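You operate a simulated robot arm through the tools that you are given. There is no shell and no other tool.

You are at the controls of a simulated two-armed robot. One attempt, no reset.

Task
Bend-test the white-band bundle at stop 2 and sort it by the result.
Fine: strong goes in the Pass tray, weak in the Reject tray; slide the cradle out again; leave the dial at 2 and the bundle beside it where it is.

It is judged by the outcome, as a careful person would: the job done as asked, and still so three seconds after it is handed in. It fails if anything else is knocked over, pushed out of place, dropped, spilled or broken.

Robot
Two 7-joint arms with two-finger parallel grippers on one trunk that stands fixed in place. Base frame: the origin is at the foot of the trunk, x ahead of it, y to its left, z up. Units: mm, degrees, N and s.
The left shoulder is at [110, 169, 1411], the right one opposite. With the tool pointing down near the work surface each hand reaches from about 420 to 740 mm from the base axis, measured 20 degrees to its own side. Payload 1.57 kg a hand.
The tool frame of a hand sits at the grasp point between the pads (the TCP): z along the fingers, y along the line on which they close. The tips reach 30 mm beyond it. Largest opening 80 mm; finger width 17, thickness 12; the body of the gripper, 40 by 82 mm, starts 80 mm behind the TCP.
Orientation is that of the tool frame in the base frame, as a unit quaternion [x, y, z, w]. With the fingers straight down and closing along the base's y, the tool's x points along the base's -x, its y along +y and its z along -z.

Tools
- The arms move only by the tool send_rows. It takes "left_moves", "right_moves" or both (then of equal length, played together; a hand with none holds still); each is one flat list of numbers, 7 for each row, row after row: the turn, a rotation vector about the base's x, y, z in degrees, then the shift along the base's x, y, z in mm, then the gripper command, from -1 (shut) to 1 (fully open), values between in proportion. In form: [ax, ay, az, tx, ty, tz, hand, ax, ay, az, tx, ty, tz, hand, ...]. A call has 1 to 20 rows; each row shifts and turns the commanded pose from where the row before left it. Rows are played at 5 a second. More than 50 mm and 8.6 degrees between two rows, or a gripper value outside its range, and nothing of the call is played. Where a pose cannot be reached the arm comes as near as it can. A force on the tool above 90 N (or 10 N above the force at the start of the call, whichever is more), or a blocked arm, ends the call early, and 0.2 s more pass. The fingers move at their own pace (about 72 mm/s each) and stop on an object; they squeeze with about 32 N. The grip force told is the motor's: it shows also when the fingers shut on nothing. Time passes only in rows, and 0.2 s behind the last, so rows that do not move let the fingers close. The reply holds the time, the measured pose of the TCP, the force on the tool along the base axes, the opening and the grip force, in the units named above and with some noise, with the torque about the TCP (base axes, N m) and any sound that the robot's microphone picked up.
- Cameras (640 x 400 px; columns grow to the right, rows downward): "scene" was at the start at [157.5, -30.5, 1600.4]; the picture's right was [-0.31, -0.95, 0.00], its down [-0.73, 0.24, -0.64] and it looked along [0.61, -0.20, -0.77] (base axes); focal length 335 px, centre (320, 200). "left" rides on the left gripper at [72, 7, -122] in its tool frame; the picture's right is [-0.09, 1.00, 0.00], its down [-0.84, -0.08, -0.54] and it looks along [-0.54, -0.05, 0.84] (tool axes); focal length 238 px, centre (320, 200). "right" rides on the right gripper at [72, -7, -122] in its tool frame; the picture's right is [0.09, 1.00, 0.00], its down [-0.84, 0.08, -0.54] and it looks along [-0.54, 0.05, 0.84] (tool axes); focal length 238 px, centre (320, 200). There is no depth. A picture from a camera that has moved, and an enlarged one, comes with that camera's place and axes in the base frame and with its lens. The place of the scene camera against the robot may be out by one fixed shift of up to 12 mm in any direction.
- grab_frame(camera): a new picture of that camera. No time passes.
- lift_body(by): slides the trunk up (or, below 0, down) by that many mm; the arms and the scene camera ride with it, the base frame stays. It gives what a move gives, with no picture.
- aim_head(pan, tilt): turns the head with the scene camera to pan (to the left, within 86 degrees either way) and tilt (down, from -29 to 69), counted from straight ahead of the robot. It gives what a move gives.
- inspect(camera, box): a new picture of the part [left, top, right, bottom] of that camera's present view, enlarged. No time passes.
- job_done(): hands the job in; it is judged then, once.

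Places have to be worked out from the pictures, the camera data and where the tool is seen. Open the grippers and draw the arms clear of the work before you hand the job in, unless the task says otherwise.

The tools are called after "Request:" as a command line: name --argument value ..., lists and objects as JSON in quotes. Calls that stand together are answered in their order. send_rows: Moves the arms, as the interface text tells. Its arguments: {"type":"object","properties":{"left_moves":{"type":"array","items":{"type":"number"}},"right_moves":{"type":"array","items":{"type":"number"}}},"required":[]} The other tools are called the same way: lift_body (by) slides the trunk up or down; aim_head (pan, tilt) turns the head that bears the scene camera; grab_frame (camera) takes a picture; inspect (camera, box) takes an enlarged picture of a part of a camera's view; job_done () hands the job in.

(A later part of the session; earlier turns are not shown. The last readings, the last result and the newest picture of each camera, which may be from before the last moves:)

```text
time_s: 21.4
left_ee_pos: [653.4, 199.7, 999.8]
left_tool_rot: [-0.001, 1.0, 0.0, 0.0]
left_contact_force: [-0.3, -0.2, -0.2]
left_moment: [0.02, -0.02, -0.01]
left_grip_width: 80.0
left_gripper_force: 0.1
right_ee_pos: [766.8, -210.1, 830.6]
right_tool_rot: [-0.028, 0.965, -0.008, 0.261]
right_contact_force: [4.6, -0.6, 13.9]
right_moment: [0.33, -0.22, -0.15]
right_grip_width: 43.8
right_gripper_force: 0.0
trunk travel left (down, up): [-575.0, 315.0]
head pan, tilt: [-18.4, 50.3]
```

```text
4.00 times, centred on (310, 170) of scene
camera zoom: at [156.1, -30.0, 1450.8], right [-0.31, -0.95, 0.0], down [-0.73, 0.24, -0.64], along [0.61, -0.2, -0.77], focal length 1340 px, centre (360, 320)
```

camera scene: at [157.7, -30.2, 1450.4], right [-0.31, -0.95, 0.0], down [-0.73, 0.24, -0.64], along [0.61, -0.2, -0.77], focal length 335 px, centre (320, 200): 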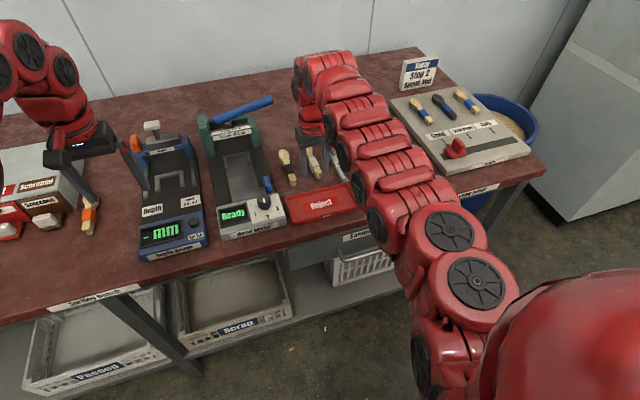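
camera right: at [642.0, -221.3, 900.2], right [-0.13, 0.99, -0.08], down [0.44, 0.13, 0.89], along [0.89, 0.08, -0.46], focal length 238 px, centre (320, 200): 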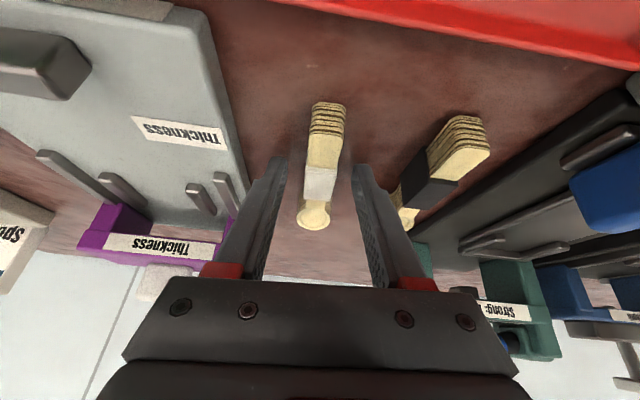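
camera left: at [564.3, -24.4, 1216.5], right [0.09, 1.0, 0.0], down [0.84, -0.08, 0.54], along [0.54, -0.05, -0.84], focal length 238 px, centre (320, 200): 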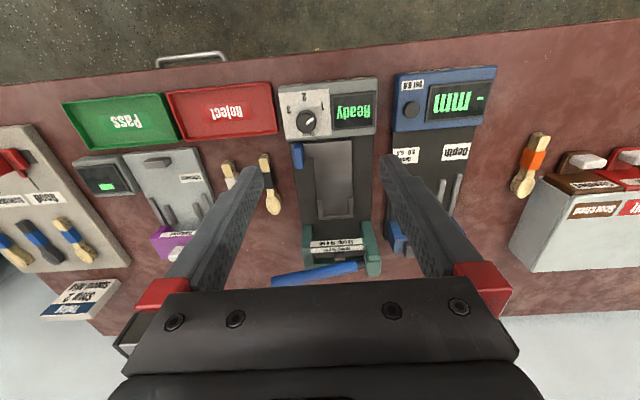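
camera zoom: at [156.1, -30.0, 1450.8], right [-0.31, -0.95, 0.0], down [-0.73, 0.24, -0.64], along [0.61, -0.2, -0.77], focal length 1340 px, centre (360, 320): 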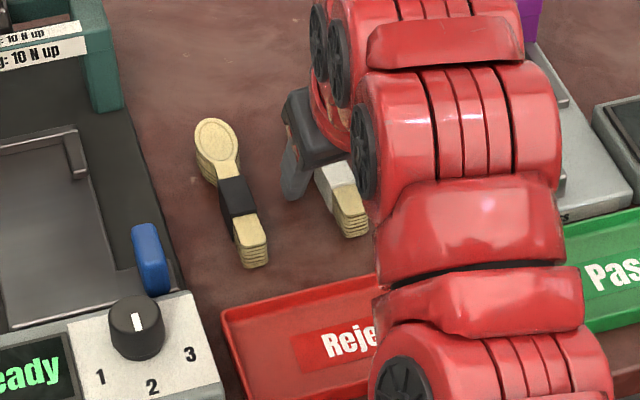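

Contact at z≈830.6 means the table top is ≈800 (so the bundle top is ≈820 and the band centre ≈ x 772). I lift 3 mm, back off 4 mm and close the fingers on the band.

Request:
send_rows --right_moves '[0, 0, 0, -2, 0, 5, 0.1, 0, 0, 0, -2, 0, 0, 0.1, 0, 0, 0, 0, 0, 0, -0.3, 0, 0, 0, 0, 0, 0, -1, 0, 0, 0, 0, 0, 0, -1, 0, 0, 0, 0, 0, 0, -1]'

Request:
grab_frame --camera "right"

```text
time_s: 22.8
left_ee_pos: [653.9, 199.0, 999.6]
left_tool_rot: [-0.001, 1.0, 0.0, 0.0]
left_contact_force: [0.3, -0.4, 0.6]
left_moment: [-0.02, 0.0, -0.01]
left_grip_width: 80.0
left_gripper_force: 0.1
right_ee_pos: [761.3, -210.9, 834.2]
right_tool_rot: [-0.028, 0.966, -0.007, 0.258]
right_contact_force: [0.4, -1.2, -0.5]
right_moment: [-0.01, 0.01, -0.02]
right_grip_width: 14.0
right_gripper_force: 30.8
trunk travel left (down, up): [-575.0, 315.0]
head pan, tilt: [-18.4, 50.3]
```

```text
taken
camera right: at [638.5, -221.6, 904.2], right [-0.13, 0.99, -0.07], down [0.45, 0.13, 0.88], along [0.88, 0.08, -0.46], focal length 238 px, centre (320, 200)
```

right: 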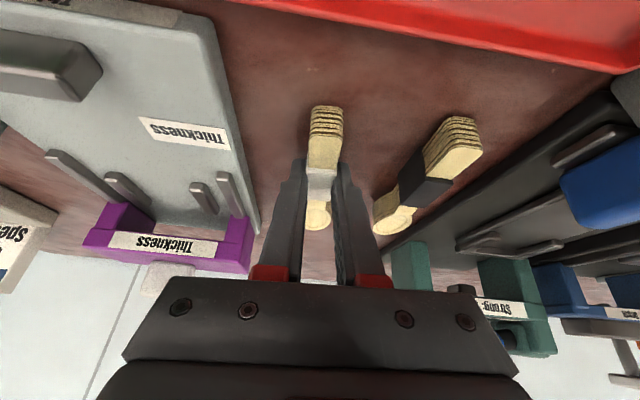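

The fingers hold at 14 mm width with normal squeeze. I lift 60 mm and verify the bundle comes along.

Request:
send_rows --right_moves '[0, 0, 0, 0, 0, 10, -1, 0, 0, 0, 0, 0, 25, -1, 0, 0, 0, 0, 0, 25, -1, 0, 0, 0, 0, 0, 0, -1]'

Request:
grab_frame --camera "right"

Request:
inspect --camera "scene" --box '[240, 110, 400, 220]'

```text
time_s: 23.8
left_ee_pos: [654.6, 199.5, 999.7]
left_tool_rot: [-0.001, 1.0, 0.001, 0.001]
left_contact_force: [-0.5, -0.1, 0.0]
left_moment: [-0.02, -0.01, 0.02]
left_grip_width: 80.0
left_gripper_force: 0.1
right_ee_pos: [764.6, -208.7, 895.5]
right_tool_rot: [-0.029, 0.966, -0.007, 0.258]
right_contact_force: [0.2, 0.6, -0.3]
right_moment: [-0.01, 0.04, -0.02]
right_grip_width: 14.2
right_gripper_force: 30.4
trunk travel left (down, up): [-575.0, 315.0]
head pan, tilt: [-18.4, 50.3]
```

```text
taken
camera right: at [640.3, -220.0, 964.7], right [-0.13, 0.99, -0.07], down [0.45, 0.13, 0.88], along [0.88, 0.08, -0.46], focal length 238 px, centre (320, 200)
```

right: 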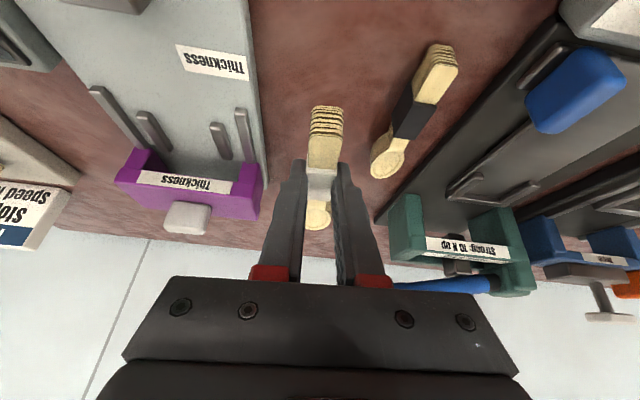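

```text
3.64 times, centred on (320, 165) of scene
camera zoom: at [157.8, -30.5, 1450.3], right [-0.31, -0.95, 0.0], down [-0.73, 0.24, -0.64], along [0.61, -0.2, -0.77], focal length 1218 px, centre (320, 327)
```

zoom: 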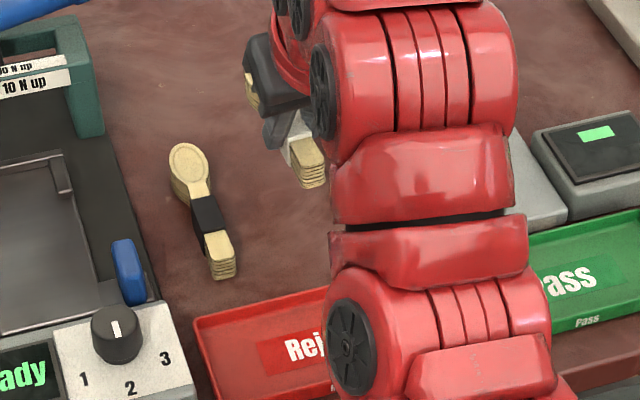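

The bundle is held. Bundle spans ≈ TCP −37 … +90 mm in x and its underside is ≈34 mm below the TCP. I raise to z≈925, carry it across to y≈-19 with x≈752, undoing the 3.3° yaw.

Request:
send_rows --right_moves '[0, 0, 0, -7, 0, 15, -1, 0, 0, 0, -7, 0, 15, -1, 0, 0, 0, 0, 38, 0, -1, 0, 0, -1.1, 0, 38, 0, -1, 0, 0, -1.1, 0, 38, 0, -1, 0, 0, -1.1, 0, 38, 0, -1, 0, 0, 0, 0, 38, 0, -1, 0, 0, 0, 0, 0, 0, -1]'

Request:
grab_frame --camera "right"

Request:
inspect --camera "scene" --box '[170, 90, 330, 230]'

```text
time_s: 25.6
left_ee_pos: [653.9, 198.2, 999.7]
left_tool_rot: [0.0, 1.0, 0.0, 0.0]
left_contact_force: [-0.5, 0.2, 0.3]
left_moment: [0.03, 0.01, 0.01]
left_grip_width: 79.7
left_gripper_force: 0.2
right_ee_pos: [748.0, -22.5, 922.1]
right_tool_rot: [0.0, 0.966, -0.014, 0.258]
right_contact_force: [-0.2, 0.0, 0.0]
right_moment: [0.03, 0.04, -0.01]
right_grip_width: 14.3
right_gripper_force: 30.5
trunk travel left (down, up): [-575.0, 315.0]
head pan, tilt: [-18.4, 50.3]
```

```text
taken
camera right: at [624.1, -26.4, 992.7], right [-0.07, 0.99, -0.07], down [0.46, 0.1, 0.88], along [0.89, 0.03, -0.46], focal length 238 px, centre (320, 200)
```

right: 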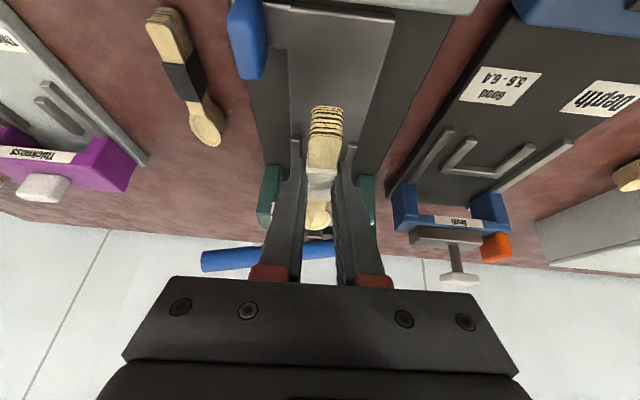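

```text
2.86 times, centred on (250, 160) of scene
camera zoom: at [157.7, -31.1, 1450.3], right [-0.31, -0.95, 0.0], down [-0.73, 0.24, -0.64], along [0.61, -0.2, -0.77], focal length 957 px, centre (520, 314)
```

zoom: 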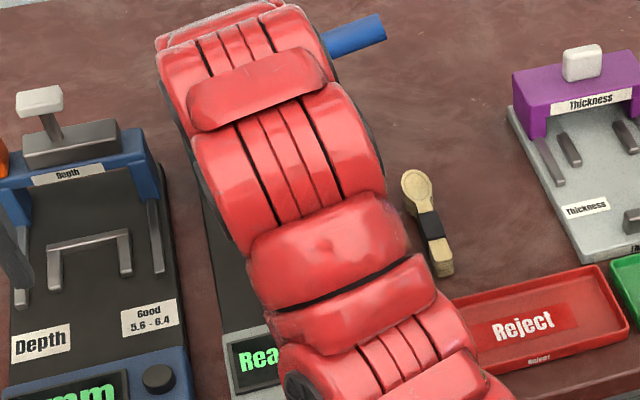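

The bundle is aligned with the cradle; I shift to (759.5,-19) and descend to z≈872 before the slow final approach.

Request:
send_rows --right_moves '[0, 0, 0, 6, 3, -20, -1, 0, 0, 0, 5.5, 0.5, -20, -1, 0, 0, 0, 0, 0, -10, -1, 0, 0, 0, 0, 0, 0, -1]'

Request:
inspect --camera "right" --box '[220, 0, 440, 260]'

Request:
inspect --camera "left" --box '[0, 0, 320, 300]'

```text
time_s: 26.6
left_ee_pos: [653.9, 198.9, 998.8]
left_tool_rot: [-0.001, 1.0, 0.0, 0.0]
left_contact_force: [0.9, 0.1, 0.1]
left_moment: [-0.01, 0.0, 0.05]
left_grip_width: 79.8
left_gripper_force: 0.2
right_ee_pos: [760.2, -18.2, 876.9]
right_tool_rot: [-0.002, 0.966, -0.014, 0.258]
right_contact_force: [-0.5, 0.2, 0.3]
right_moment: [0.03, 0.0, 0.02]
right_grip_width: 14.3
right_gripper_force: 30.2
trunk travel left (down, up): [-575.0, 315.0]
head pan, tilt: [-18.4, 50.3]
```

```text
1.54 times, centred on (330, 130) of right
camera zoom: at [635.8, -22.3, 945.5], right [-0.07, 0.99, -0.07], down [0.46, 0.1, 0.88], along [0.89, 0.03, -0.46], focal length 367 px, centre (305, 308)
```

zoom: 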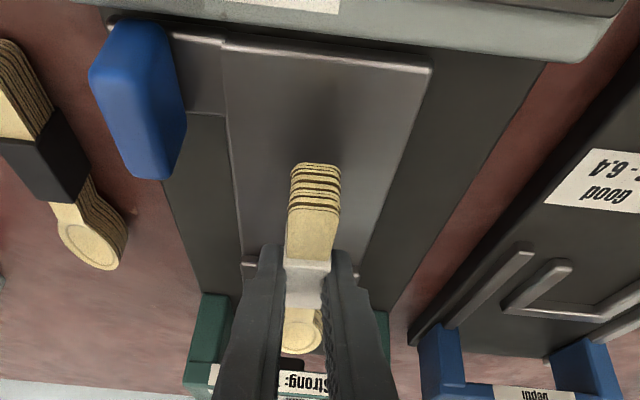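

```text
1.33 times, centred on (160, 150) of left
camera zoom: at [582.6, 207.3, 1120.4], right [0.09, 1.0, 0.0], down [0.84, -0.08, 0.54], along [0.54, -0.05, -0.84], focal length 318 px, centre (533, 267)
```

zoom: 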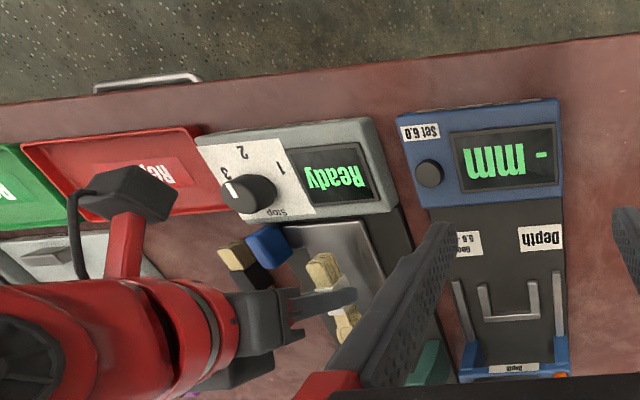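

The left wrist camera gives a helpful side view. I descend slowly to z≈860 and watch the force.

Request:
send_rows --right_moves '[0, 0, 0, 0, 0, -9, -1, 0, 0, 0, 0, 0, -5, -1, 0, 0, 0, 0, 0, 0, -1]'

Request:
inspect --camera "left" --box '[100, 100, 320, 300]'

```text
time_s: 27.4
left_ee_pos: [653.7, 200.0, 999.0]
left_tool_rot: [-0.001, 1.0, 0.0, 0.0]
left_contact_force: [0.0, -0.4, -0.7]
left_moment: [0.01, 0.01, -0.01]
left_grip_width: 80.1
left_gripper_force: 0.1
right_ee_pos: [759.1, -16.5, 860.3]
right_tool_rot: [-0.001, 0.966, -0.014, 0.258]
right_contact_force: [1.1, 0.1, -0.6]
right_moment: [0.02, 0.01, 0.03]
right_grip_width: 14.4
right_gripper_force: 30.8
trunk travel left (down, up): [-575.0, 315.0]
head pan, tilt: [-18.4, 50.3]
```

```text
2.00 times, centred on (210, 200) of left
camera zoom: at [582.7, 207.3, 1120.4], right [0.09, 1.0, 0.0], down [0.84, -0.08, 0.54], along [0.54, -0.05, -0.84], focal length 477 px, centre (540, 200)
```

zoom: 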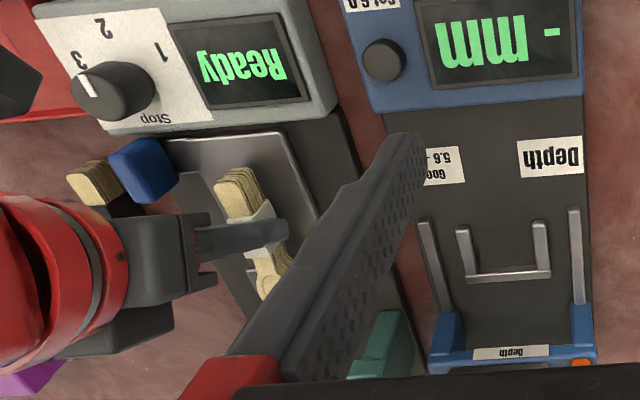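

No contact yet at 860. I continue down by 4+4+3 mm.

Request:
send_rows --right_moves '[0, 0, 0, 0, -1, -4, -1, 0, 0, 0, 0, 0, -3, -1, 0, 0, 0, 0, 0, 0, -1]'

```text
time_s: 28.1
left_ee_pos: [653.2, 199.0, 1000.1]
left_tool_rot: [0.0, 1.0, -0.001, 0.0]
left_contact_force: [0.0, -0.1, -0.3]
left_moment: [-0.01, -0.02, -0.01]
left_grip_width: 79.9
left_gripper_force: 0.0
right_ee_pos: [759.5, -17.6, 854.8]
right_tool_rot: [0.0, 0.966, -0.015, 0.259]
right_contact_force: [1.4, -0.1, 7.9]
right_moment: [0.03, 0.29, 0.0]
right_grip_width: 14.4
right_gripper_force: 30.9
trunk travel left (down, up): [-575.0, 315.0]
head pan, tilt: [-18.4, 50.3]
```

Contact (≈8 N) at z≈855, so the plate is ≈821, touching at the tail end first. I look before releasing.

Request:
inspect --camera "right" --box '[220, 60, 440, 280]'

Request:
inspect --camera "left" --box '[140, 130, 300, 260]'

```text
1.82 times, centred on (330, 170) of right
camera zoom: at [635.1, -22.0, 924.4], right [-0.07, 0.99, -0.07], down [0.45, 0.1, 0.89], along [0.89, 0.03, -0.46], focal length 433 px, centre (302, 254)
```

zoom: 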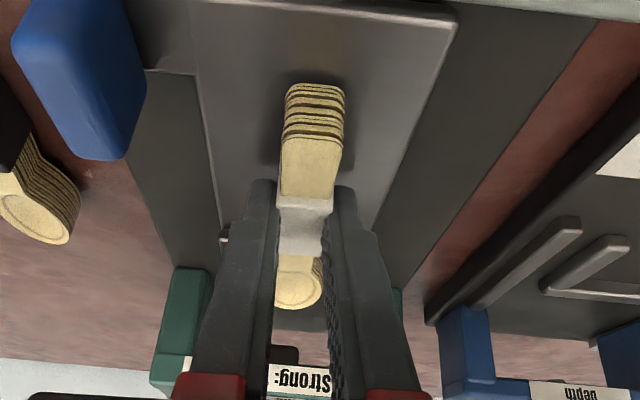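

```text
3.08 times, centred on (220, 195) of left
camera zoom: at [581.9, 207.2, 1121.0], right [0.09, 1.0, 0.0], down [0.84, -0.08, 0.54], along [0.54, -0.05, -0.84], focal length 733 px, centre (628, 215)
```

zoom: 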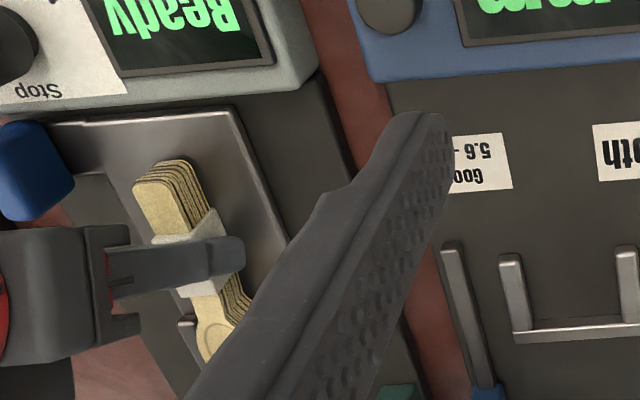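

The bundle sits centrally on the plate behind the rails. I lower 1 mm more, open to ~44 mm and lift away.

Request:
send_rows --right_moves '[0, 0, 0, 0, 0, -0.5, -0.6, 0, 0, 0, 0, 0, 0, 0, 0, 0, 0, 0, 0, 0, 0.1, 0, 0, 0, -3, 0, 15, 0.1, 0, 0, 0, -10, 0, 35, 0.1, 0, 0, 0, -10, 0, 25, 0.1, 0, 0, 0, 0, 0, 0, 0.1]'

Request:
grab_frame --camera "right"

Request:
inspect --camera "right" --box '[220, 20, 440, 230]'

Request:
inspect --camera "left" --box '[140, 130, 300, 260]'

```text
time_s: 29.8
left_ee_pos: [654.2, 198.3, 999.8]
left_tool_rot: [0.001, 1.0, 0.0, 0.0]
left_contact_force: [0.0, -0.8, -0.2]
left_moment: [0.0, -0.01, 0.02]
left_grip_width: 80.0
left_gripper_force: 0.1
right_ee_pos: [737.9, -20.6, 928.8]
right_tool_rot: [0.0, 0.966, -0.015, 0.257]
right_contact_force: [0.8, 0.2, 0.0]
right_moment: [0.01, -0.01, 0.02]
right_grip_width: 43.8
right_gripper_force: 0.1
trunk travel left (down, up): [-575.0, 315.0]
head pan, tilt: [-18.4, 50.3]
```

```text
taken
camera right: at [614.3, -24.2, 998.6], right [-0.07, 0.99, -0.07], down [0.46, 0.1, 0.88], along [0.89, 0.03, -0.46], focal length 238 px, centre (320, 200)
```

right: 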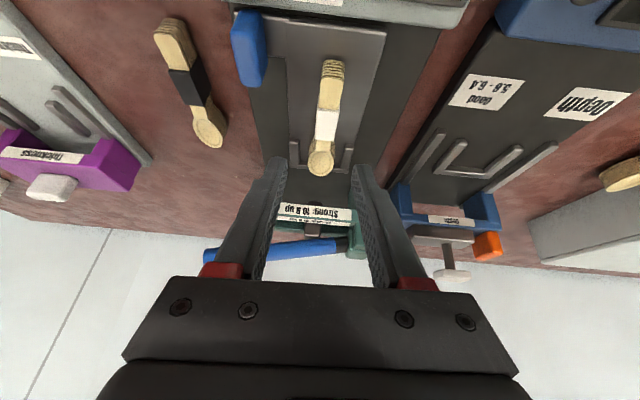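

```text
1.90 times, centred on (330, 125) of right
camera zoom: at [614.3, -24.2, 998.6], right [-0.07, 0.99, -0.07], down [0.46, 0.1, 0.88], along [0.89, 0.03, -0.46], focal length 454 px, centre (301, 343)
```

zoom: 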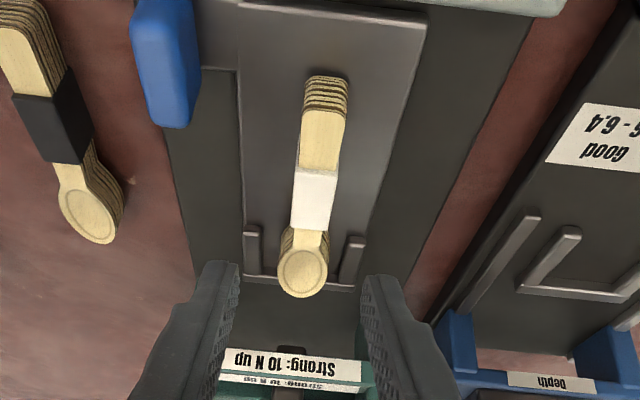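

```text
3.08 times, centred on (220, 195) of left
camera zoom: at [582.8, 207.2, 1120.2], right [0.09, 1.0, 0.0], down [0.84, -0.08, 0.54], along [0.54, -0.05, -0.84], focal length 733 px, centre (628, 215)
```

zoom: 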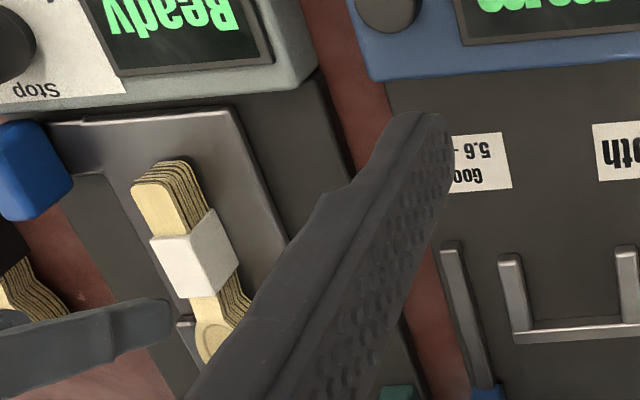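

I move the right hand aside to get clear scene and side views of how the head end rests against the back bar.

Request:
send_rows --right_moves '[0, 0, 0, -15, -40, 10, 0.1, 0, 0, 0, -15, -40, 0, 0.1, 0, 0, 0, -15, -40, 0, 0.1, 0, 0, 0, -15, -40, 0, 0.1, 0, 0, 0, -15, -40, 0, 0.1]' --left_moves '[0, 0, 0, 0, -25, 0, 1, 0, 0, 0, 0, -25, 0, 1, 0, 0, 0, 0, -25, 0, 1, 0, 0, 0, 0, -25, 0, 1, 0, 0, 0, 0, 0, 0, 1]'

Request:
grab_frame --camera "scene"

Request:
inspect --camera "scene" --box '[200, 110, 290, 200]'

Request:
grab_frame --camera "left"

```text
time_s: 30.9
left_ee_pos: [652.6, 99.9, 1000.3]
left_tool_rot: [-0.001, 1.0, 0.0, -0.001]
left_contact_force: [-0.4, 0.1, 0.3]
left_moment: [-0.01, 0.02, 0.03]
left_grip_width: 80.1
left_gripper_force: 0.0
right_ee_pos: [660.1, -216.3, 939.1]
right_tool_rot: [-0.001, 0.966, -0.014, 0.257]
right_contact_force: [0.9, -0.1, 0.3]
right_moment: [0.0, 0.01, 0.0]
right_grip_width: 44.1
right_gripper_force: 0.1
trunk travel left (down, up): [-575.0, 315.0]
head pan, tilt: [-18.4, 50.3]
```

```text
taken
camera scene: at [157.2, -30.6, 1450.4], right [-0.31, -0.95, 0.0], down [-0.73, 0.24, -0.64], along [0.61, -0.2, -0.77], focal length 335 px, centre (320, 200)
```

scene: 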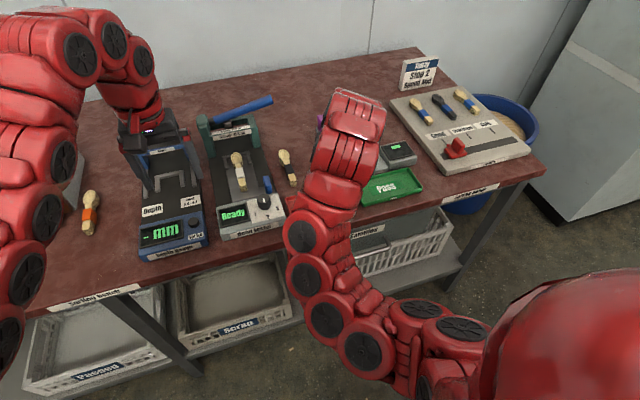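

```text
4.44 times, centred on (245, 155) of scene
camera zoom: at [157.2, -30.6, 1450.4], right [-0.31, -0.95, 0.0], down [-0.73, 0.24, -0.64], along [0.61, -0.2, -0.77], focal length 1488 px, centre (653, 400)
```

zoom: 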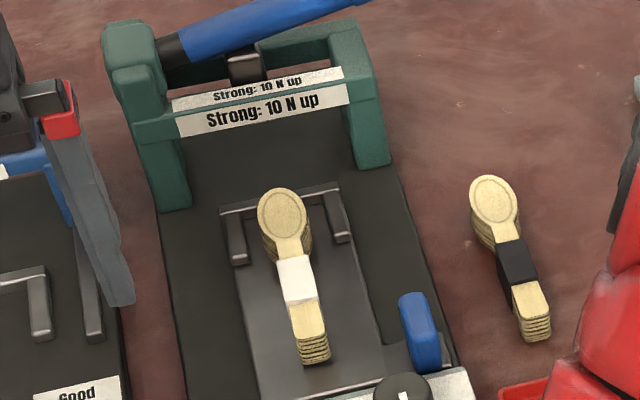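

```text
taken
camera left: at [580.9, 108.3, 1122.1], right [0.09, 1.0, 0.0], down [0.84, -0.08, 0.54], along [0.54, -0.05, -0.84], focal length 238 px, centre (320, 200)
```

left: 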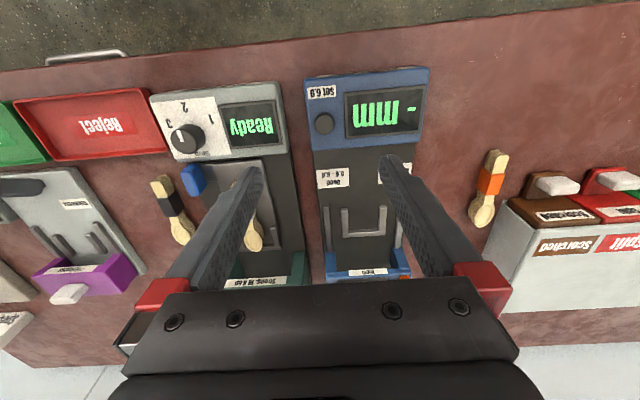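

The bundle looks seated between the rails, but I want a side view of the head end. I close the left fingers (nothing between them) and shift the left hand to get an unobstructed look.

Request:
send_rows --left_moves '[0, 0, 0, 10, 15, 0, 0, 0, 0, 0, 10, 15, 0, -0.6, 0, 0, 0, 10, 15, 0, -0.9, 0, 0, 0, 0, 15, 0, -0.9, 0, 0, 0, 0, 0, 0, -0.9]'

Request:
grab_frame --camera "left"

Request:
inspect --camera "left" --box '[140, 130, 280, 260]'

```text
time_s: 32.1
left_ee_pos: [682.7, 160.7, 1001.2]
left_tool_rot: [-0.001, 1.0, 0.0, 0.0]
left_contact_force: [-0.3, -0.2, -0.1]
left_moment: [0.03, 0.04, -0.01]
left_grip_width: 3.9
left_gripper_force: 0.1
right_ee_pos: [660.6, -216.4, 938.3]
right_tool_rot: [-0.001, 0.966, -0.014, 0.258]
right_contact_force: [0.2, 0.3, 0.5]
right_moment: [-0.01, 0.01, 0.01]
right_grip_width: 44.0
right_gripper_force: 0.0
trunk travel left (down, up): [-575.0, 315.0]
head pan, tilt: [-18.4, 50.3]
```

```text
taken
camera left: at [611.7, 168.9, 1122.1], right [0.09, 1.0, 0.0], down [0.84, -0.08, 0.54], along [0.54, -0.05, -0.84], focal length 238 px, centre (320, 200)
```

left: 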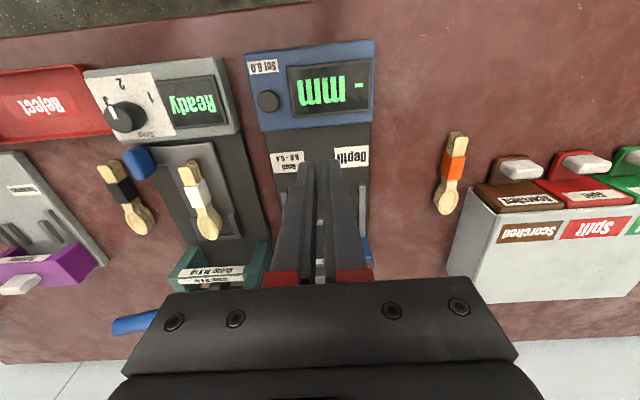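

```text
3.08 times, centred on (210, 195) of left
camera zoom: at [611.7, 168.9, 1122.1], right [0.09, 1.0, 0.0], down [0.84, -0.08, 0.54], along [0.54, -0.05, -0.84], focal length 733 px, centre (658, 215)
```

zoom: 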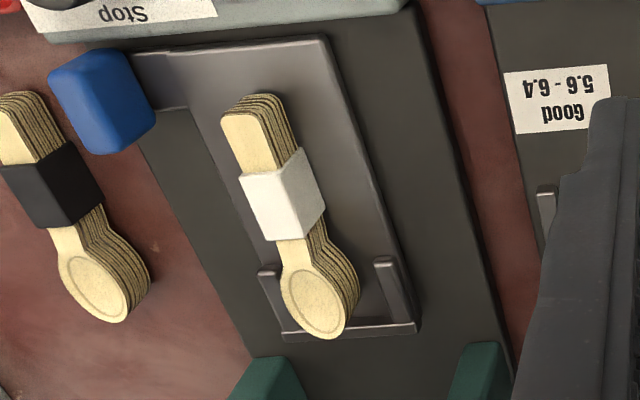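

The bundle lies flat, head inside the U. The blue cradle handle is centred ≈ (717,-75,838). I bring the right hand (opening ~44 mm) above it.

Request:
send_rows --right_moves '[0, 0, 0, 12, 35, 0, 0.1, 0, 0, 0, 12, 35, 0, 0.1, 0, 0, 0, 12, 35, -10, 0.1, 0, 0, 0, 12, 36, -18, 0.1, 0, 0, 0, 0, 0, 0, 0.1]'

Request:
grab_frame --camera "right"

Request:
inspect --camera "left" --box '[50, 80, 280, 260]'

```text
time_s: 33.4
left_ee_pos: [683.0, 161.6, 1000.8]
left_tool_rot: [0.001, 1.0, 0.0, 0.001]
left_contact_force: [-0.3, -0.8, 0.0]
left_moment: [0.02, -0.02, -0.01]
left_grip_width: 4.1
left_gripper_force: 0.0
right_ee_pos: [710.5, -76.1, 907.9]
right_tool_rot: [0.0, 0.966, -0.014, 0.258]
right_contact_force: [0.2, 0.6, -0.1]
right_moment: [0.0, -0.01, 0.02]
right_grip_width: 44.0
right_gripper_force: 0.0
trunk travel left (down, up): [-575.0, 315.0]
head pan, tilt: [-18.4, 50.3]
```

```text
taken
camera right: at [586.9, -79.9, 977.7], right [-0.07, 0.99, -0.07], down [0.46, 0.1, 0.88], along [0.89, 0.03, -0.46], focal length 238 px, centre (320, 200)
```

right: 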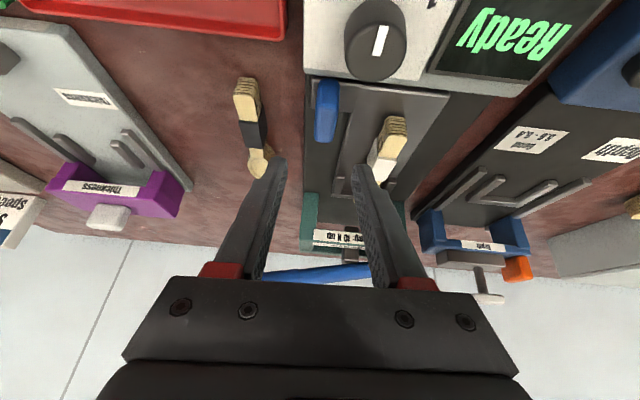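

```text
2.22 times, centred on (165, 170) of left
camera zoom: at [611.3, 168.8, 1122.4], right [0.09, 1.0, 0.0], down [0.84, -0.08, 0.54], along [0.54, -0.05, -0.84], focal length 530 px, centre (664, 267)
```

zoom: 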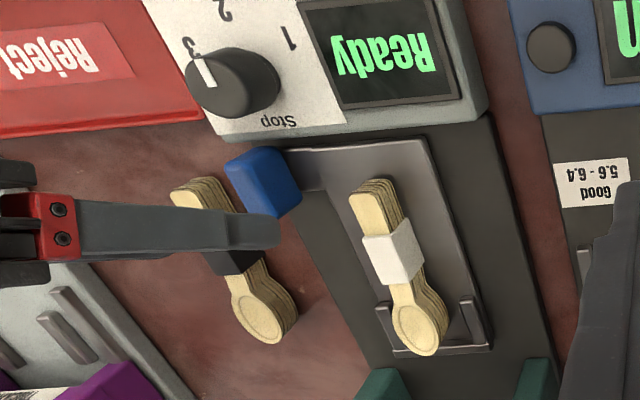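

The handle is centred between the fingers. I go down to z≈858 in steps, shifting −4 mm in x, then close on the handle.

Request:
send_rows --right_moves '[0, 0, 0, -4, 0.5, -20, 0.1, 0, 0, 0, 0, 0, -18, 0.1, 0, 0, 0, 0, 0, -10, 0.1, 0, 0, 0, 0, 0, 0, 0.1]'

Request:
grab_frame --camera "right"

Request:
inspect --camera "left" --box '[50, 80, 280, 260]'

```text
time_s: 34.4
left_ee_pos: [682.3, 162.0, 1001.5]
left_tool_rot: [-0.001, 1.0, 0.0, 0.0]
left_contact_force: [-0.4, -0.2, -0.5]
left_moment: [-0.01, -0.04, -0.02]
left_grip_width: 4.0
left_gripper_force: 0.0
right_ee_pos: [703.2, -75.8, 861.1]
right_tool_rot: [0.0, 0.966, -0.015, 0.258]
right_contact_force: [-0.4, -0.5, 0.4]
right_moment: [0.0, -0.02, -0.03]
right_grip_width: 44.2
right_gripper_force: 0.0
trunk travel left (down, up): [-575.0, 315.0]
head pan, tilt: [-18.4, 50.3]
```

```text
taken
camera right: at [579.9, -80.1, 930.9], right [-0.07, 0.99, -0.07], down [0.46, 0.1, 0.88], along [0.89, 0.03, -0.46], focal length 238 px, centre (320, 200)
```

right: 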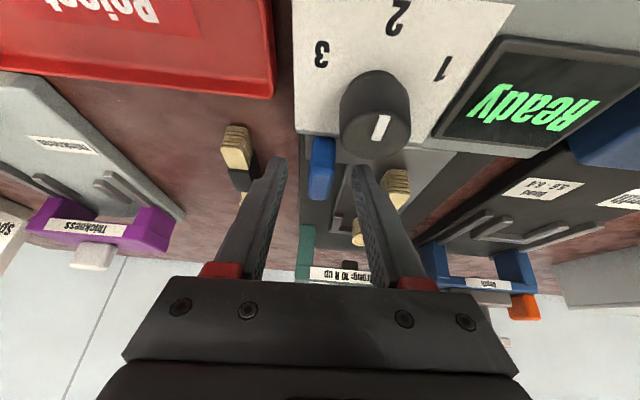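

```text
2.22 times, centred on (165, 170) of left
camera zoom: at [611.5, 169.1, 1122.2], right [0.09, 1.0, 0.0], down [0.84, -0.08, 0.54], along [0.54, -0.05, -0.84], focal length 530 px, centre (664, 267)
```

zoom: 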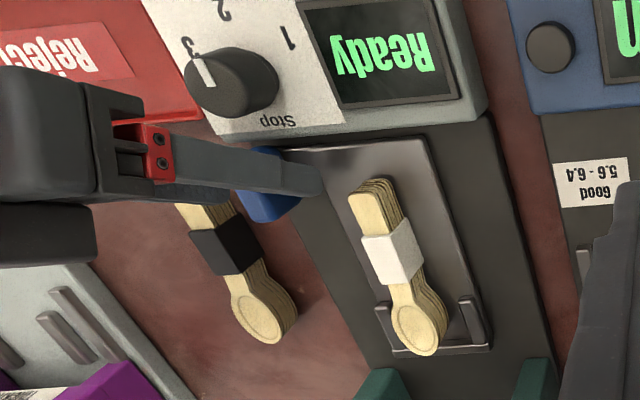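

The fingers straddle the handle. I close on it.

Request:
send_rows --right_moves '[0, 0, 0, 2, 0, -2, 0.1, 0, 0, 0, 0, 0, 0, -0.3, 0, 0, 0, 0, 0, 0, -1, 0, 0, 0, 0, 0, 0, -1, 0, 0, 0, 0, 0, 0, -1]'

Request:
inspect --camera "right" --box '[220, 60, 440, 280]'

```text
time_s: 35.5
left_ee_pos: [682.7, 160.7, 1000.0]
left_tool_rot: [-0.002, 1.0, 0.0, 0.001]
left_contact_force: [0.4, 0.2, 0.3]
left_moment: [-0.01, 0.04, -0.01]
left_grip_width: 4.1
left_gripper_force: 0.0
right_ee_pos: [706.9, -75.9, 858.6]
right_tool_rot: [0.0, 0.966, -0.014, 0.258]
right_contact_force: [-0.3, 2.1, -1.2]
right_moment: [0.75, -0.2, 0.57]
right_grip_width: 16.4
right_gripper_force: 31.3
trunk travel left (down, up): [-575.0, 315.0]
head pan, tilt: [-18.4, 50.3]
```

```text
1.82 times, centred on (330, 170) of right
camera zoom: at [582.8, -79.6, 928.8], right [-0.07, 0.99, -0.07], down [0.46, 0.1, 0.88], along [0.89, 0.03, -0.46], focal length 433 px, centre (302, 254)
```

zoom: 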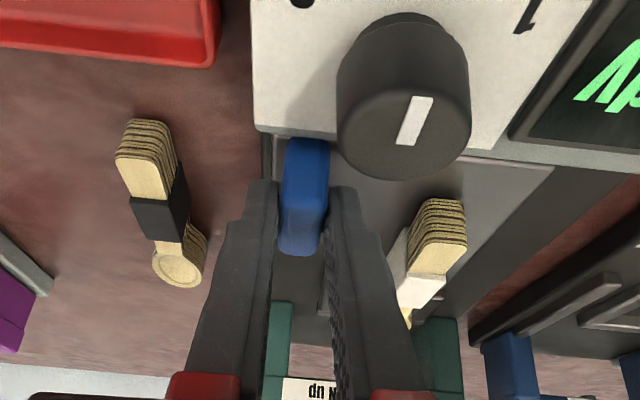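

Handle gripped at 16 mm. I push the cradle gently inward, first 30 mm in 5-mm rows, watching the force and the bundle.

Request:
send_rows --right_moves '[0, 0, 0, 5, 0, 0, -1, 0, 0, 0, 5, 0, 0, -1, 0, 0, 0, 5, 0, 0, -1, 0, 0, 0, 5, 0, 0, -1, 0, 0, 0, 5, 0, 0, -1, 0, 0, 0, 5, 0, 0, -1]'

Request:
inspect --camera "left" --box '[50, 80, 280, 260]'

```text
time_s: 37.0
left_ee_pos: [682.6, 162.5, 999.9]
left_tool_rot: [-0.001, 1.0, 0.0, -0.001]
left_contact_force: [-0.1, -0.9, 0.8]
left_moment: [-0.02, 0.0, 0.01]
left_grip_width: 4.0
left_gripper_force: 0.0
right_ee_pos: [738.7, -76.1, 858.5]
right_tool_rot: [-0.002, 0.966, -0.015, 0.257]
right_contact_force: [-1.4, 5.7, -8.7]
right_moment: [0.82, -0.56, 0.54]
right_grip_width: 16.3
right_gripper_force: 31.8
trunk travel left (down, up): [-575.0, 315.0]
head pan, tilt: [-18.4, 50.3]
```

```text
2.22 times, centred on (165, 170) of left
camera zoom: at [612.3, 169.9, 1121.5], right [0.09, 1.0, 0.0], down [0.84, -0.08, 0.54], along [0.54, -0.05, -0.84], focal length 530 px, centre (664, 267)
```

zoom: 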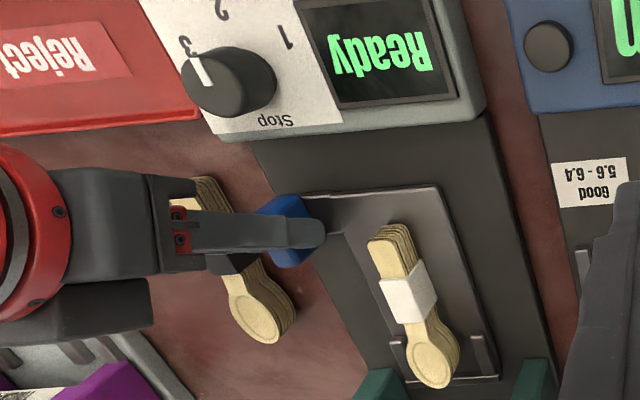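

It slides smoothly with the bundle. I continue 40 mm more.

Request:
send_rows --right_moves '[0, 0, 0, 5, 0.5, -1, -1, 0, 0, 0, 5, 0, 0, -1, 0, 0, 0, 5, 0, 0, -1, 0, 0, 0, 5, 0, 0, -1, 0, 0, 0, 5, 0, 0, -1, 0, 0, 0, 5, 0, 0, -1, 0, 0, 0, 5, 0, 0, -1, 0, 0, 0, 5, 0, 0, -1]'

Request:
grab_frame --camera "left"

Request:
grab_frame --camera "right"

```text
time_s: 38.8
left_ee_pos: [684.9, 161.5, 999.1]
left_tool_rot: [-0.001, 1.0, -0.001, -0.001]
left_contact_force: [-0.8, 1.0, 1.3]
left_moment: [-0.04, 0.04, 0.01]
left_grip_width: 4.1
left_gripper_force: 0.0
right_ee_pos: [778.6, -75.6, 859.2]
right_tool_rot: [-0.001, 0.966, -0.014, 0.257]
right_contact_force: [-0.6, 10.6, -9.6]
right_moment: [0.85, 0.91, 0.6]
right_grip_width: 16.6
right_gripper_force: 31.8
trunk travel left (down, up): [-575.0, 315.0]
head pan, tilt: [-18.4, 50.3]
```

```text
taken
camera left: at [612.8, 170.4, 1121.3], right [0.09, 1.0, 0.0], down [0.84, -0.08, 0.54], along [0.54, -0.05, -0.84], focal length 238 px, centre (320, 200)
```

left: 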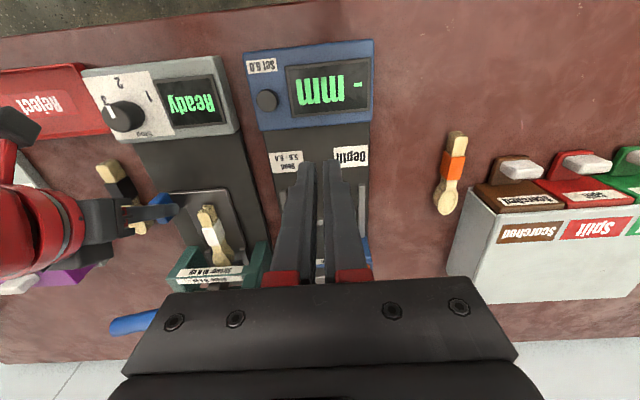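

```text
taken
camera right: at [655.1, -79.6, 929.1], right [-0.07, 0.99, -0.07], down [0.46, 0.1, 0.88], along [0.89, 0.03, -0.46], focal length 238 px, centre (320, 200)
```

right: 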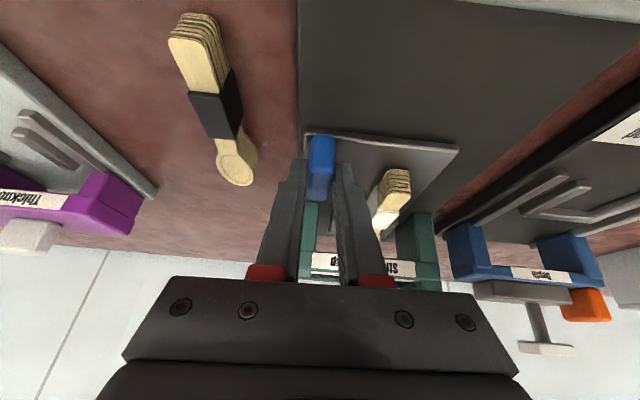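

Still free. I continue with 4-mm rows, easing +1 mm in y, watching for the end stop.

Request:
send_rows --right_moves '[0, 0, 0, 4, 1, -1, -1, 0, 0, 0, 4, 0, -0.5, -1, 0, 0, 0, 4, 0, 0, -1, 0, 0, 0, 4, 0, 0, -1, 0, 0, 0, 4, 0, 0, -1]'

Request:
inspect --camera "left" --box '[90, 150, 290, 300]'

```text
time_s: 40.0
left_ee_pos: [681.8, 161.8, 1001.4]
left_tool_rot: [0.0, 1.0, -0.001, 0.0]
left_contact_force: [1.7, 0.1, -0.6]
left_moment: [0.01, -0.03, -0.06]
left_grip_width: 3.8
left_gripper_force: 0.1
right_ee_pos: [797.6, -75.6, 858.9]
right_tool_rot: [0.001, 0.965, -0.017, 0.26]
right_contact_force: [-0.5, 3.1, 5.3]
right_moment: [0.67, 0.4, 0.6]
right_grip_width: 16.4
right_gripper_force: 31.7
trunk travel left (down, up): [-575.0, 315.0]
head pan, tilt: [-18.4, 50.3]
```

```text
2.67 times, centred on (190, 225) of left
camera zoom: at [611.1, 169.3, 1122.5], right [0.09, 1.0, 0.0], down [0.84, -0.08, 0.54], along [0.54, -0.05, -0.84], focal length 636 px, centre (667, 133)
```

zoom: 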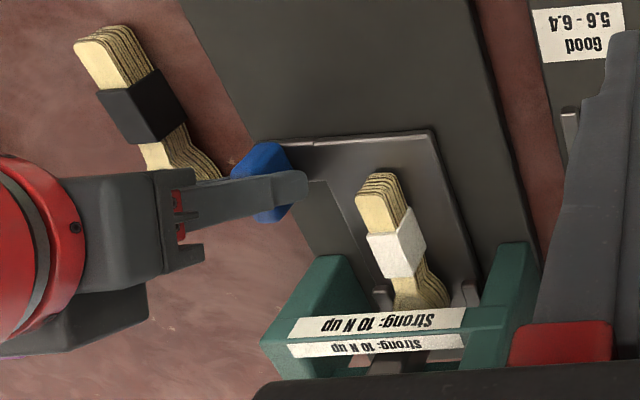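

About 90 mm in, and the head end is under the gantry. I continue until the stop is felt.

Request:
send_rows --right_moves '[0, 0, 0, 4, 0, 0, -1, 0, 0, 0, 4, 0, 0, -1, 0, 0, 0, 4, 0, 0, -1, 0, 0, 0, 4, 0, 0, -1]'

Request:
inspect --camera "left" --box '[90, 150, 290, 300]'

Request:
grab_frame --camera "right"

```text
time_s: 41.0
left_ee_pos: [681.4, 161.2, 1002.2]
left_tool_rot: [0.0, 1.0, 0.001, 0.0]
left_contact_force: [0.1, 0.5, 0.7]
left_moment: [-0.03, -0.03, 0.0]
left_grip_width: 3.9
left_gripper_force: 0.0
right_ee_pos: [813.6, -74.6, 859.0]
right_tool_rot: [0.0, 0.965, -0.015, 0.26]
right_contact_force: [0.8, -2.9, 11.3]
right_moment: [0.65, -0.48, 0.56]
right_grip_width: 16.2
right_gripper_force: 31.7
trunk travel left (down, up): [-575.0, 315.0]
head pan, tilt: [-18.4, 50.3]
```

```text
2.67 times, centred on (190, 225) of left
camera zoom: at [610.4, 168.8, 1122.9], right [0.09, 1.0, 0.0], down [0.84, -0.08, 0.54], along [0.54, -0.05, -0.84], focal length 636 px, centre (667, 133)
```

zoom: 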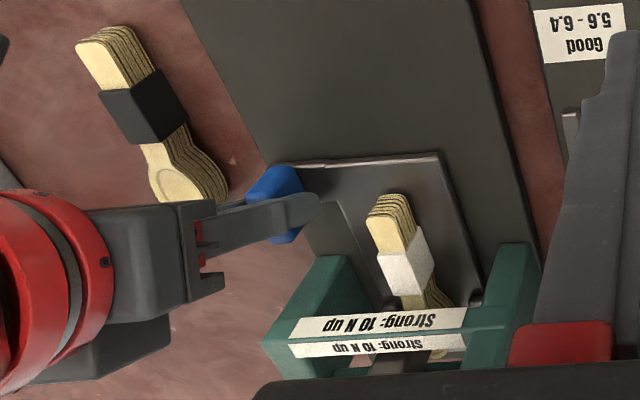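

```text
taken
camera right: at [689.1, -79.3, 928.5], right [-0.07, 0.99, -0.07], down [0.45, 0.1, 0.89], along [0.89, 0.03, -0.46], focal length 238 px, centre (320, 200)
```

right: 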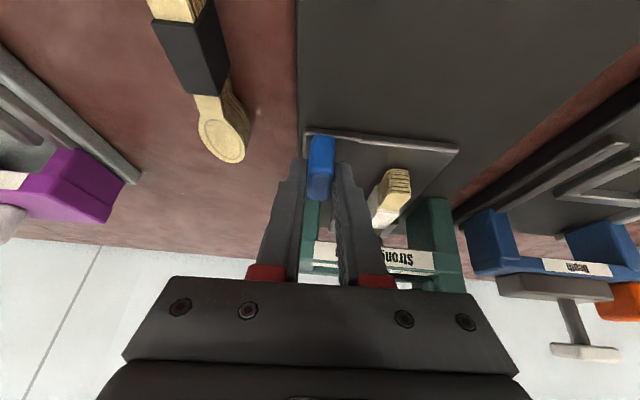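

Still moving freely at x≈814. I keep pushing gently, easing up 1 mm.

Request:
send_rows --right_moves '[0, 0, 0, 4, 0, 1, -1, 0, 0, 0, 4, 0, 0.5, -1, 0, 0, 0, 4, 0, 0, -1]'

Request:
inspect --camera "left" --box '[90, 150, 290, 300]'

```text
time_s: 41.8
left_ee_pos: [684.0, 159.9, 1001.4]
left_tool_rot: [0.0, 1.0, 0.0, 0.0]
left_contact_force: [-0.4, 0.0, 0.4]
left_moment: [0.0, -0.01, 0.0]
left_grip_width: 3.9
left_gripper_force: 0.0
right_ee_pos: [824.1, -75.9, 859.6]
right_tool_rot: [0.0, 0.966, -0.015, 0.259]
right_contact_force: [2.3, -4.5, 6.4]
right_moment: [0.61, 0.74, 0.63]
right_grip_width: 16.3
right_gripper_force: 31.5
trunk travel left (down, up): [-575.0, 315.0]
head pan, tilt: [-18.4, 50.3]
```

```text
2.67 times, centred on (190, 225) of left
camera zoom: at [611.3, 168.6, 1122.4], right [0.09, 1.0, 0.0], down [0.84, -0.08, 0.54], along [0.54, -0.05, -0.84], focal length 636 px, centre (667, 133)
```

zoom: 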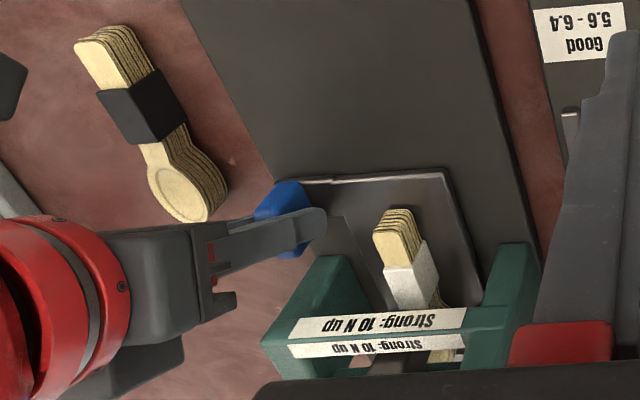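

Fx is small still. I advance in 3-mm rows, looking for the stop.

Request:
send_rows --right_moves '[0, 0, 0, 3, 0, 0, -1, 0, 0, 0, 3, 0, 0, -1, 0, 0, 0, 3, 0, 0, -1]'

Request:
inspect --camera "left" --box '[90, 150, 290, 300]'

Request:
inspect --camera "right" --box '[260, 120, 480, 290]'

```text
time_s: 42.5
left_ee_pos: [680.7, 160.1, 1001.5]
left_tool_rot: [0.0, 1.0, 0.0, 0.001]
left_contact_force: [-0.9, 0.1, 0.2]
left_moment: [-0.01, 0.02, 0.0]
left_grip_width: 4.2
left_gripper_force: 0.0
right_ee_pos: [831.7, -74.7, 859.0]
right_tool_rot: [-0.001, 0.966, -0.015, 0.256]
right_contact_force: [-20.9, -3.8, -0.8]
right_moment: [0.68, 0.48, 0.56]
right_grip_width: 16.6
right_gripper_force: 31.1
trunk travel left (down, up): [-575.0, 315.0]
head pan, tilt: [-18.4, 50.3]
```

```text
2.67 times, centred on (190, 225) of left
camera zoom: at [609.5, 168.7, 1123.1], right [0.09, 1.0, 0.0], down [0.84, -0.08, 0.54], along [0.54, -0.05, -0.84], focal length 636 px, centre (667, 133)
```

zoom: 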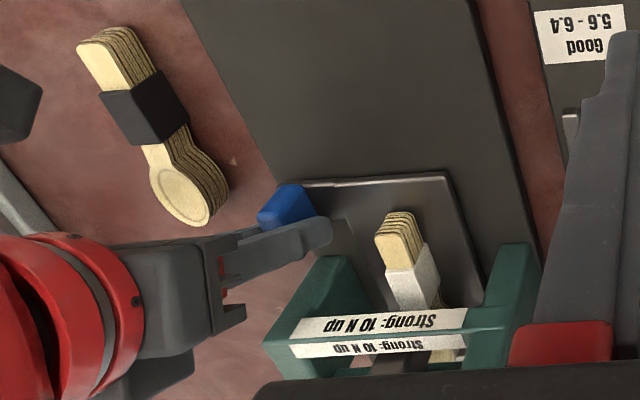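

```text
2.35 times, centred on (370, 205) of right
camera zoom: at [707.9, -79.6, 929.0], right [-0.07, 0.99, -0.07], down [0.46, 0.1, 0.88], along [0.89, 0.03, -0.46], focal length 561 px, centre (202, 188)
```

zoom: 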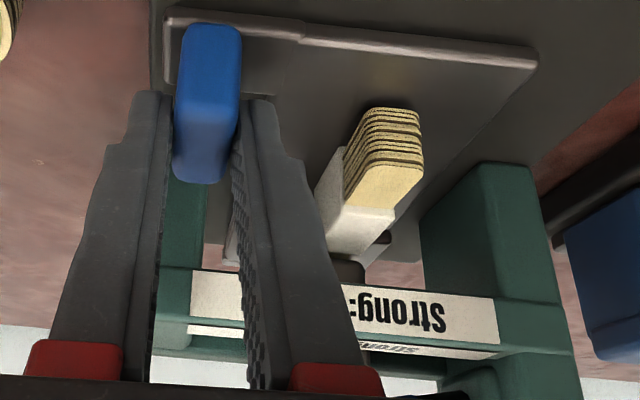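

A stop is felt (Fx ≈ −21 N; the plate no longer advances, total travel ≈120 mm). I ease back 3 mm, release the handle and lift clear.

Request:
send_rows --right_moves '[0, 0, 0, -2, 0, 0, -1, 0, 0, 0, 0, 0, 0, 0, 0, 0, 0, 0, 0, 0, 0.1, 0, 0, 0, 0, 0, 15, 0.1, 0, 0, 0, -10, 0, 35, 0.1, 0, 0, 0, -20, -10, 30, 0.1, 0, 0, 0, -20, -20, 0, 0.1, 0, 0, 0, -20, -30, 0, 0.1]'

Request:
grab_frame --camera "right"

Request:
inspect --camera "left" --box '[60, 50, 290, 300]'

Request:
inspect --camera "scene" --box '[190, 90, 310, 240]'

```text
time_s: 44.4
left_ee_pos: [682.7, 160.4, 1001.6]
left_tool_rot: [0.0, 1.0, 0.0, 0.001]
left_contact_force: [-0.1, 0.5, 0.4]
left_moment: [0.04, 0.01, -0.02]
left_grip_width: 4.1
left_gripper_force: 0.0
right_ee_pos: [760.3, -136.8, 941.5]
right_tool_rot: [0.0, 0.966, -0.015, 0.257]
right_contact_force: [-0.4, 0.5, 1.1]
right_moment: [0.06, -0.03, 0.01]
right_grip_width: 43.9
right_gripper_force: 0.0
trunk travel left (down, up): [-575.0, 315.0]
head pan, tilt: [-18.4, 50.3]
```

```text
taken
camera right: at [637.7, -141.0, 1011.1], right [-0.07, 0.99, -0.07], down [0.46, 0.1, 0.88], along [0.89, 0.03, -0.46], focal length 238 px, centre (320, 200)
```

right: 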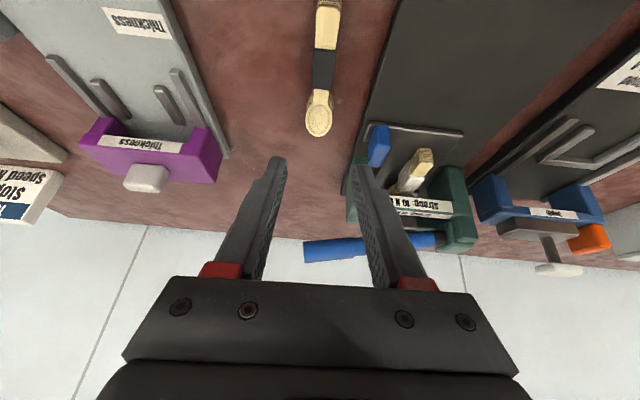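

```text
1.60 times, centred on (175, 175) of left
camera zoom: at [611.2, 168.2, 1122.5], right [0.09, 1.0, 0.0], down [0.84, -0.08, 0.54], along [0.54, -0.05, -0.84], focal length 381 px, centre (552, 240)
```

zoom: 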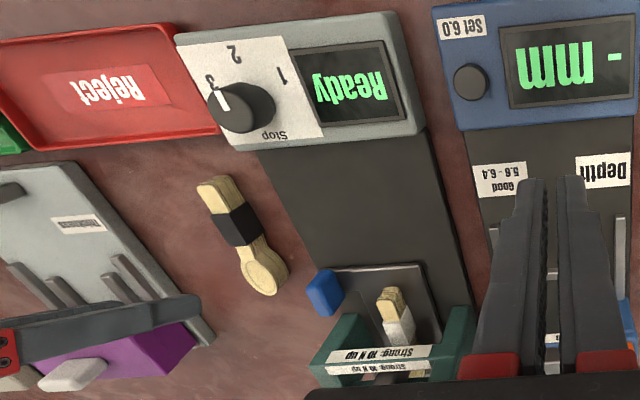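

```text
2.67 times, centred on (250, 165) of scene
camera zoom: at [157.1, -31.5, 1450.4], right [-0.32, -0.95, 0.0], down [-0.73, 0.24, -0.64], along [0.61, -0.2, -0.77], focal length 893 px, centre (507, 293)
```

zoom: 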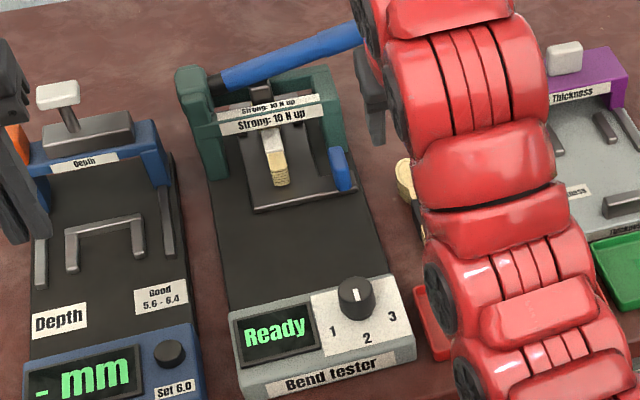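

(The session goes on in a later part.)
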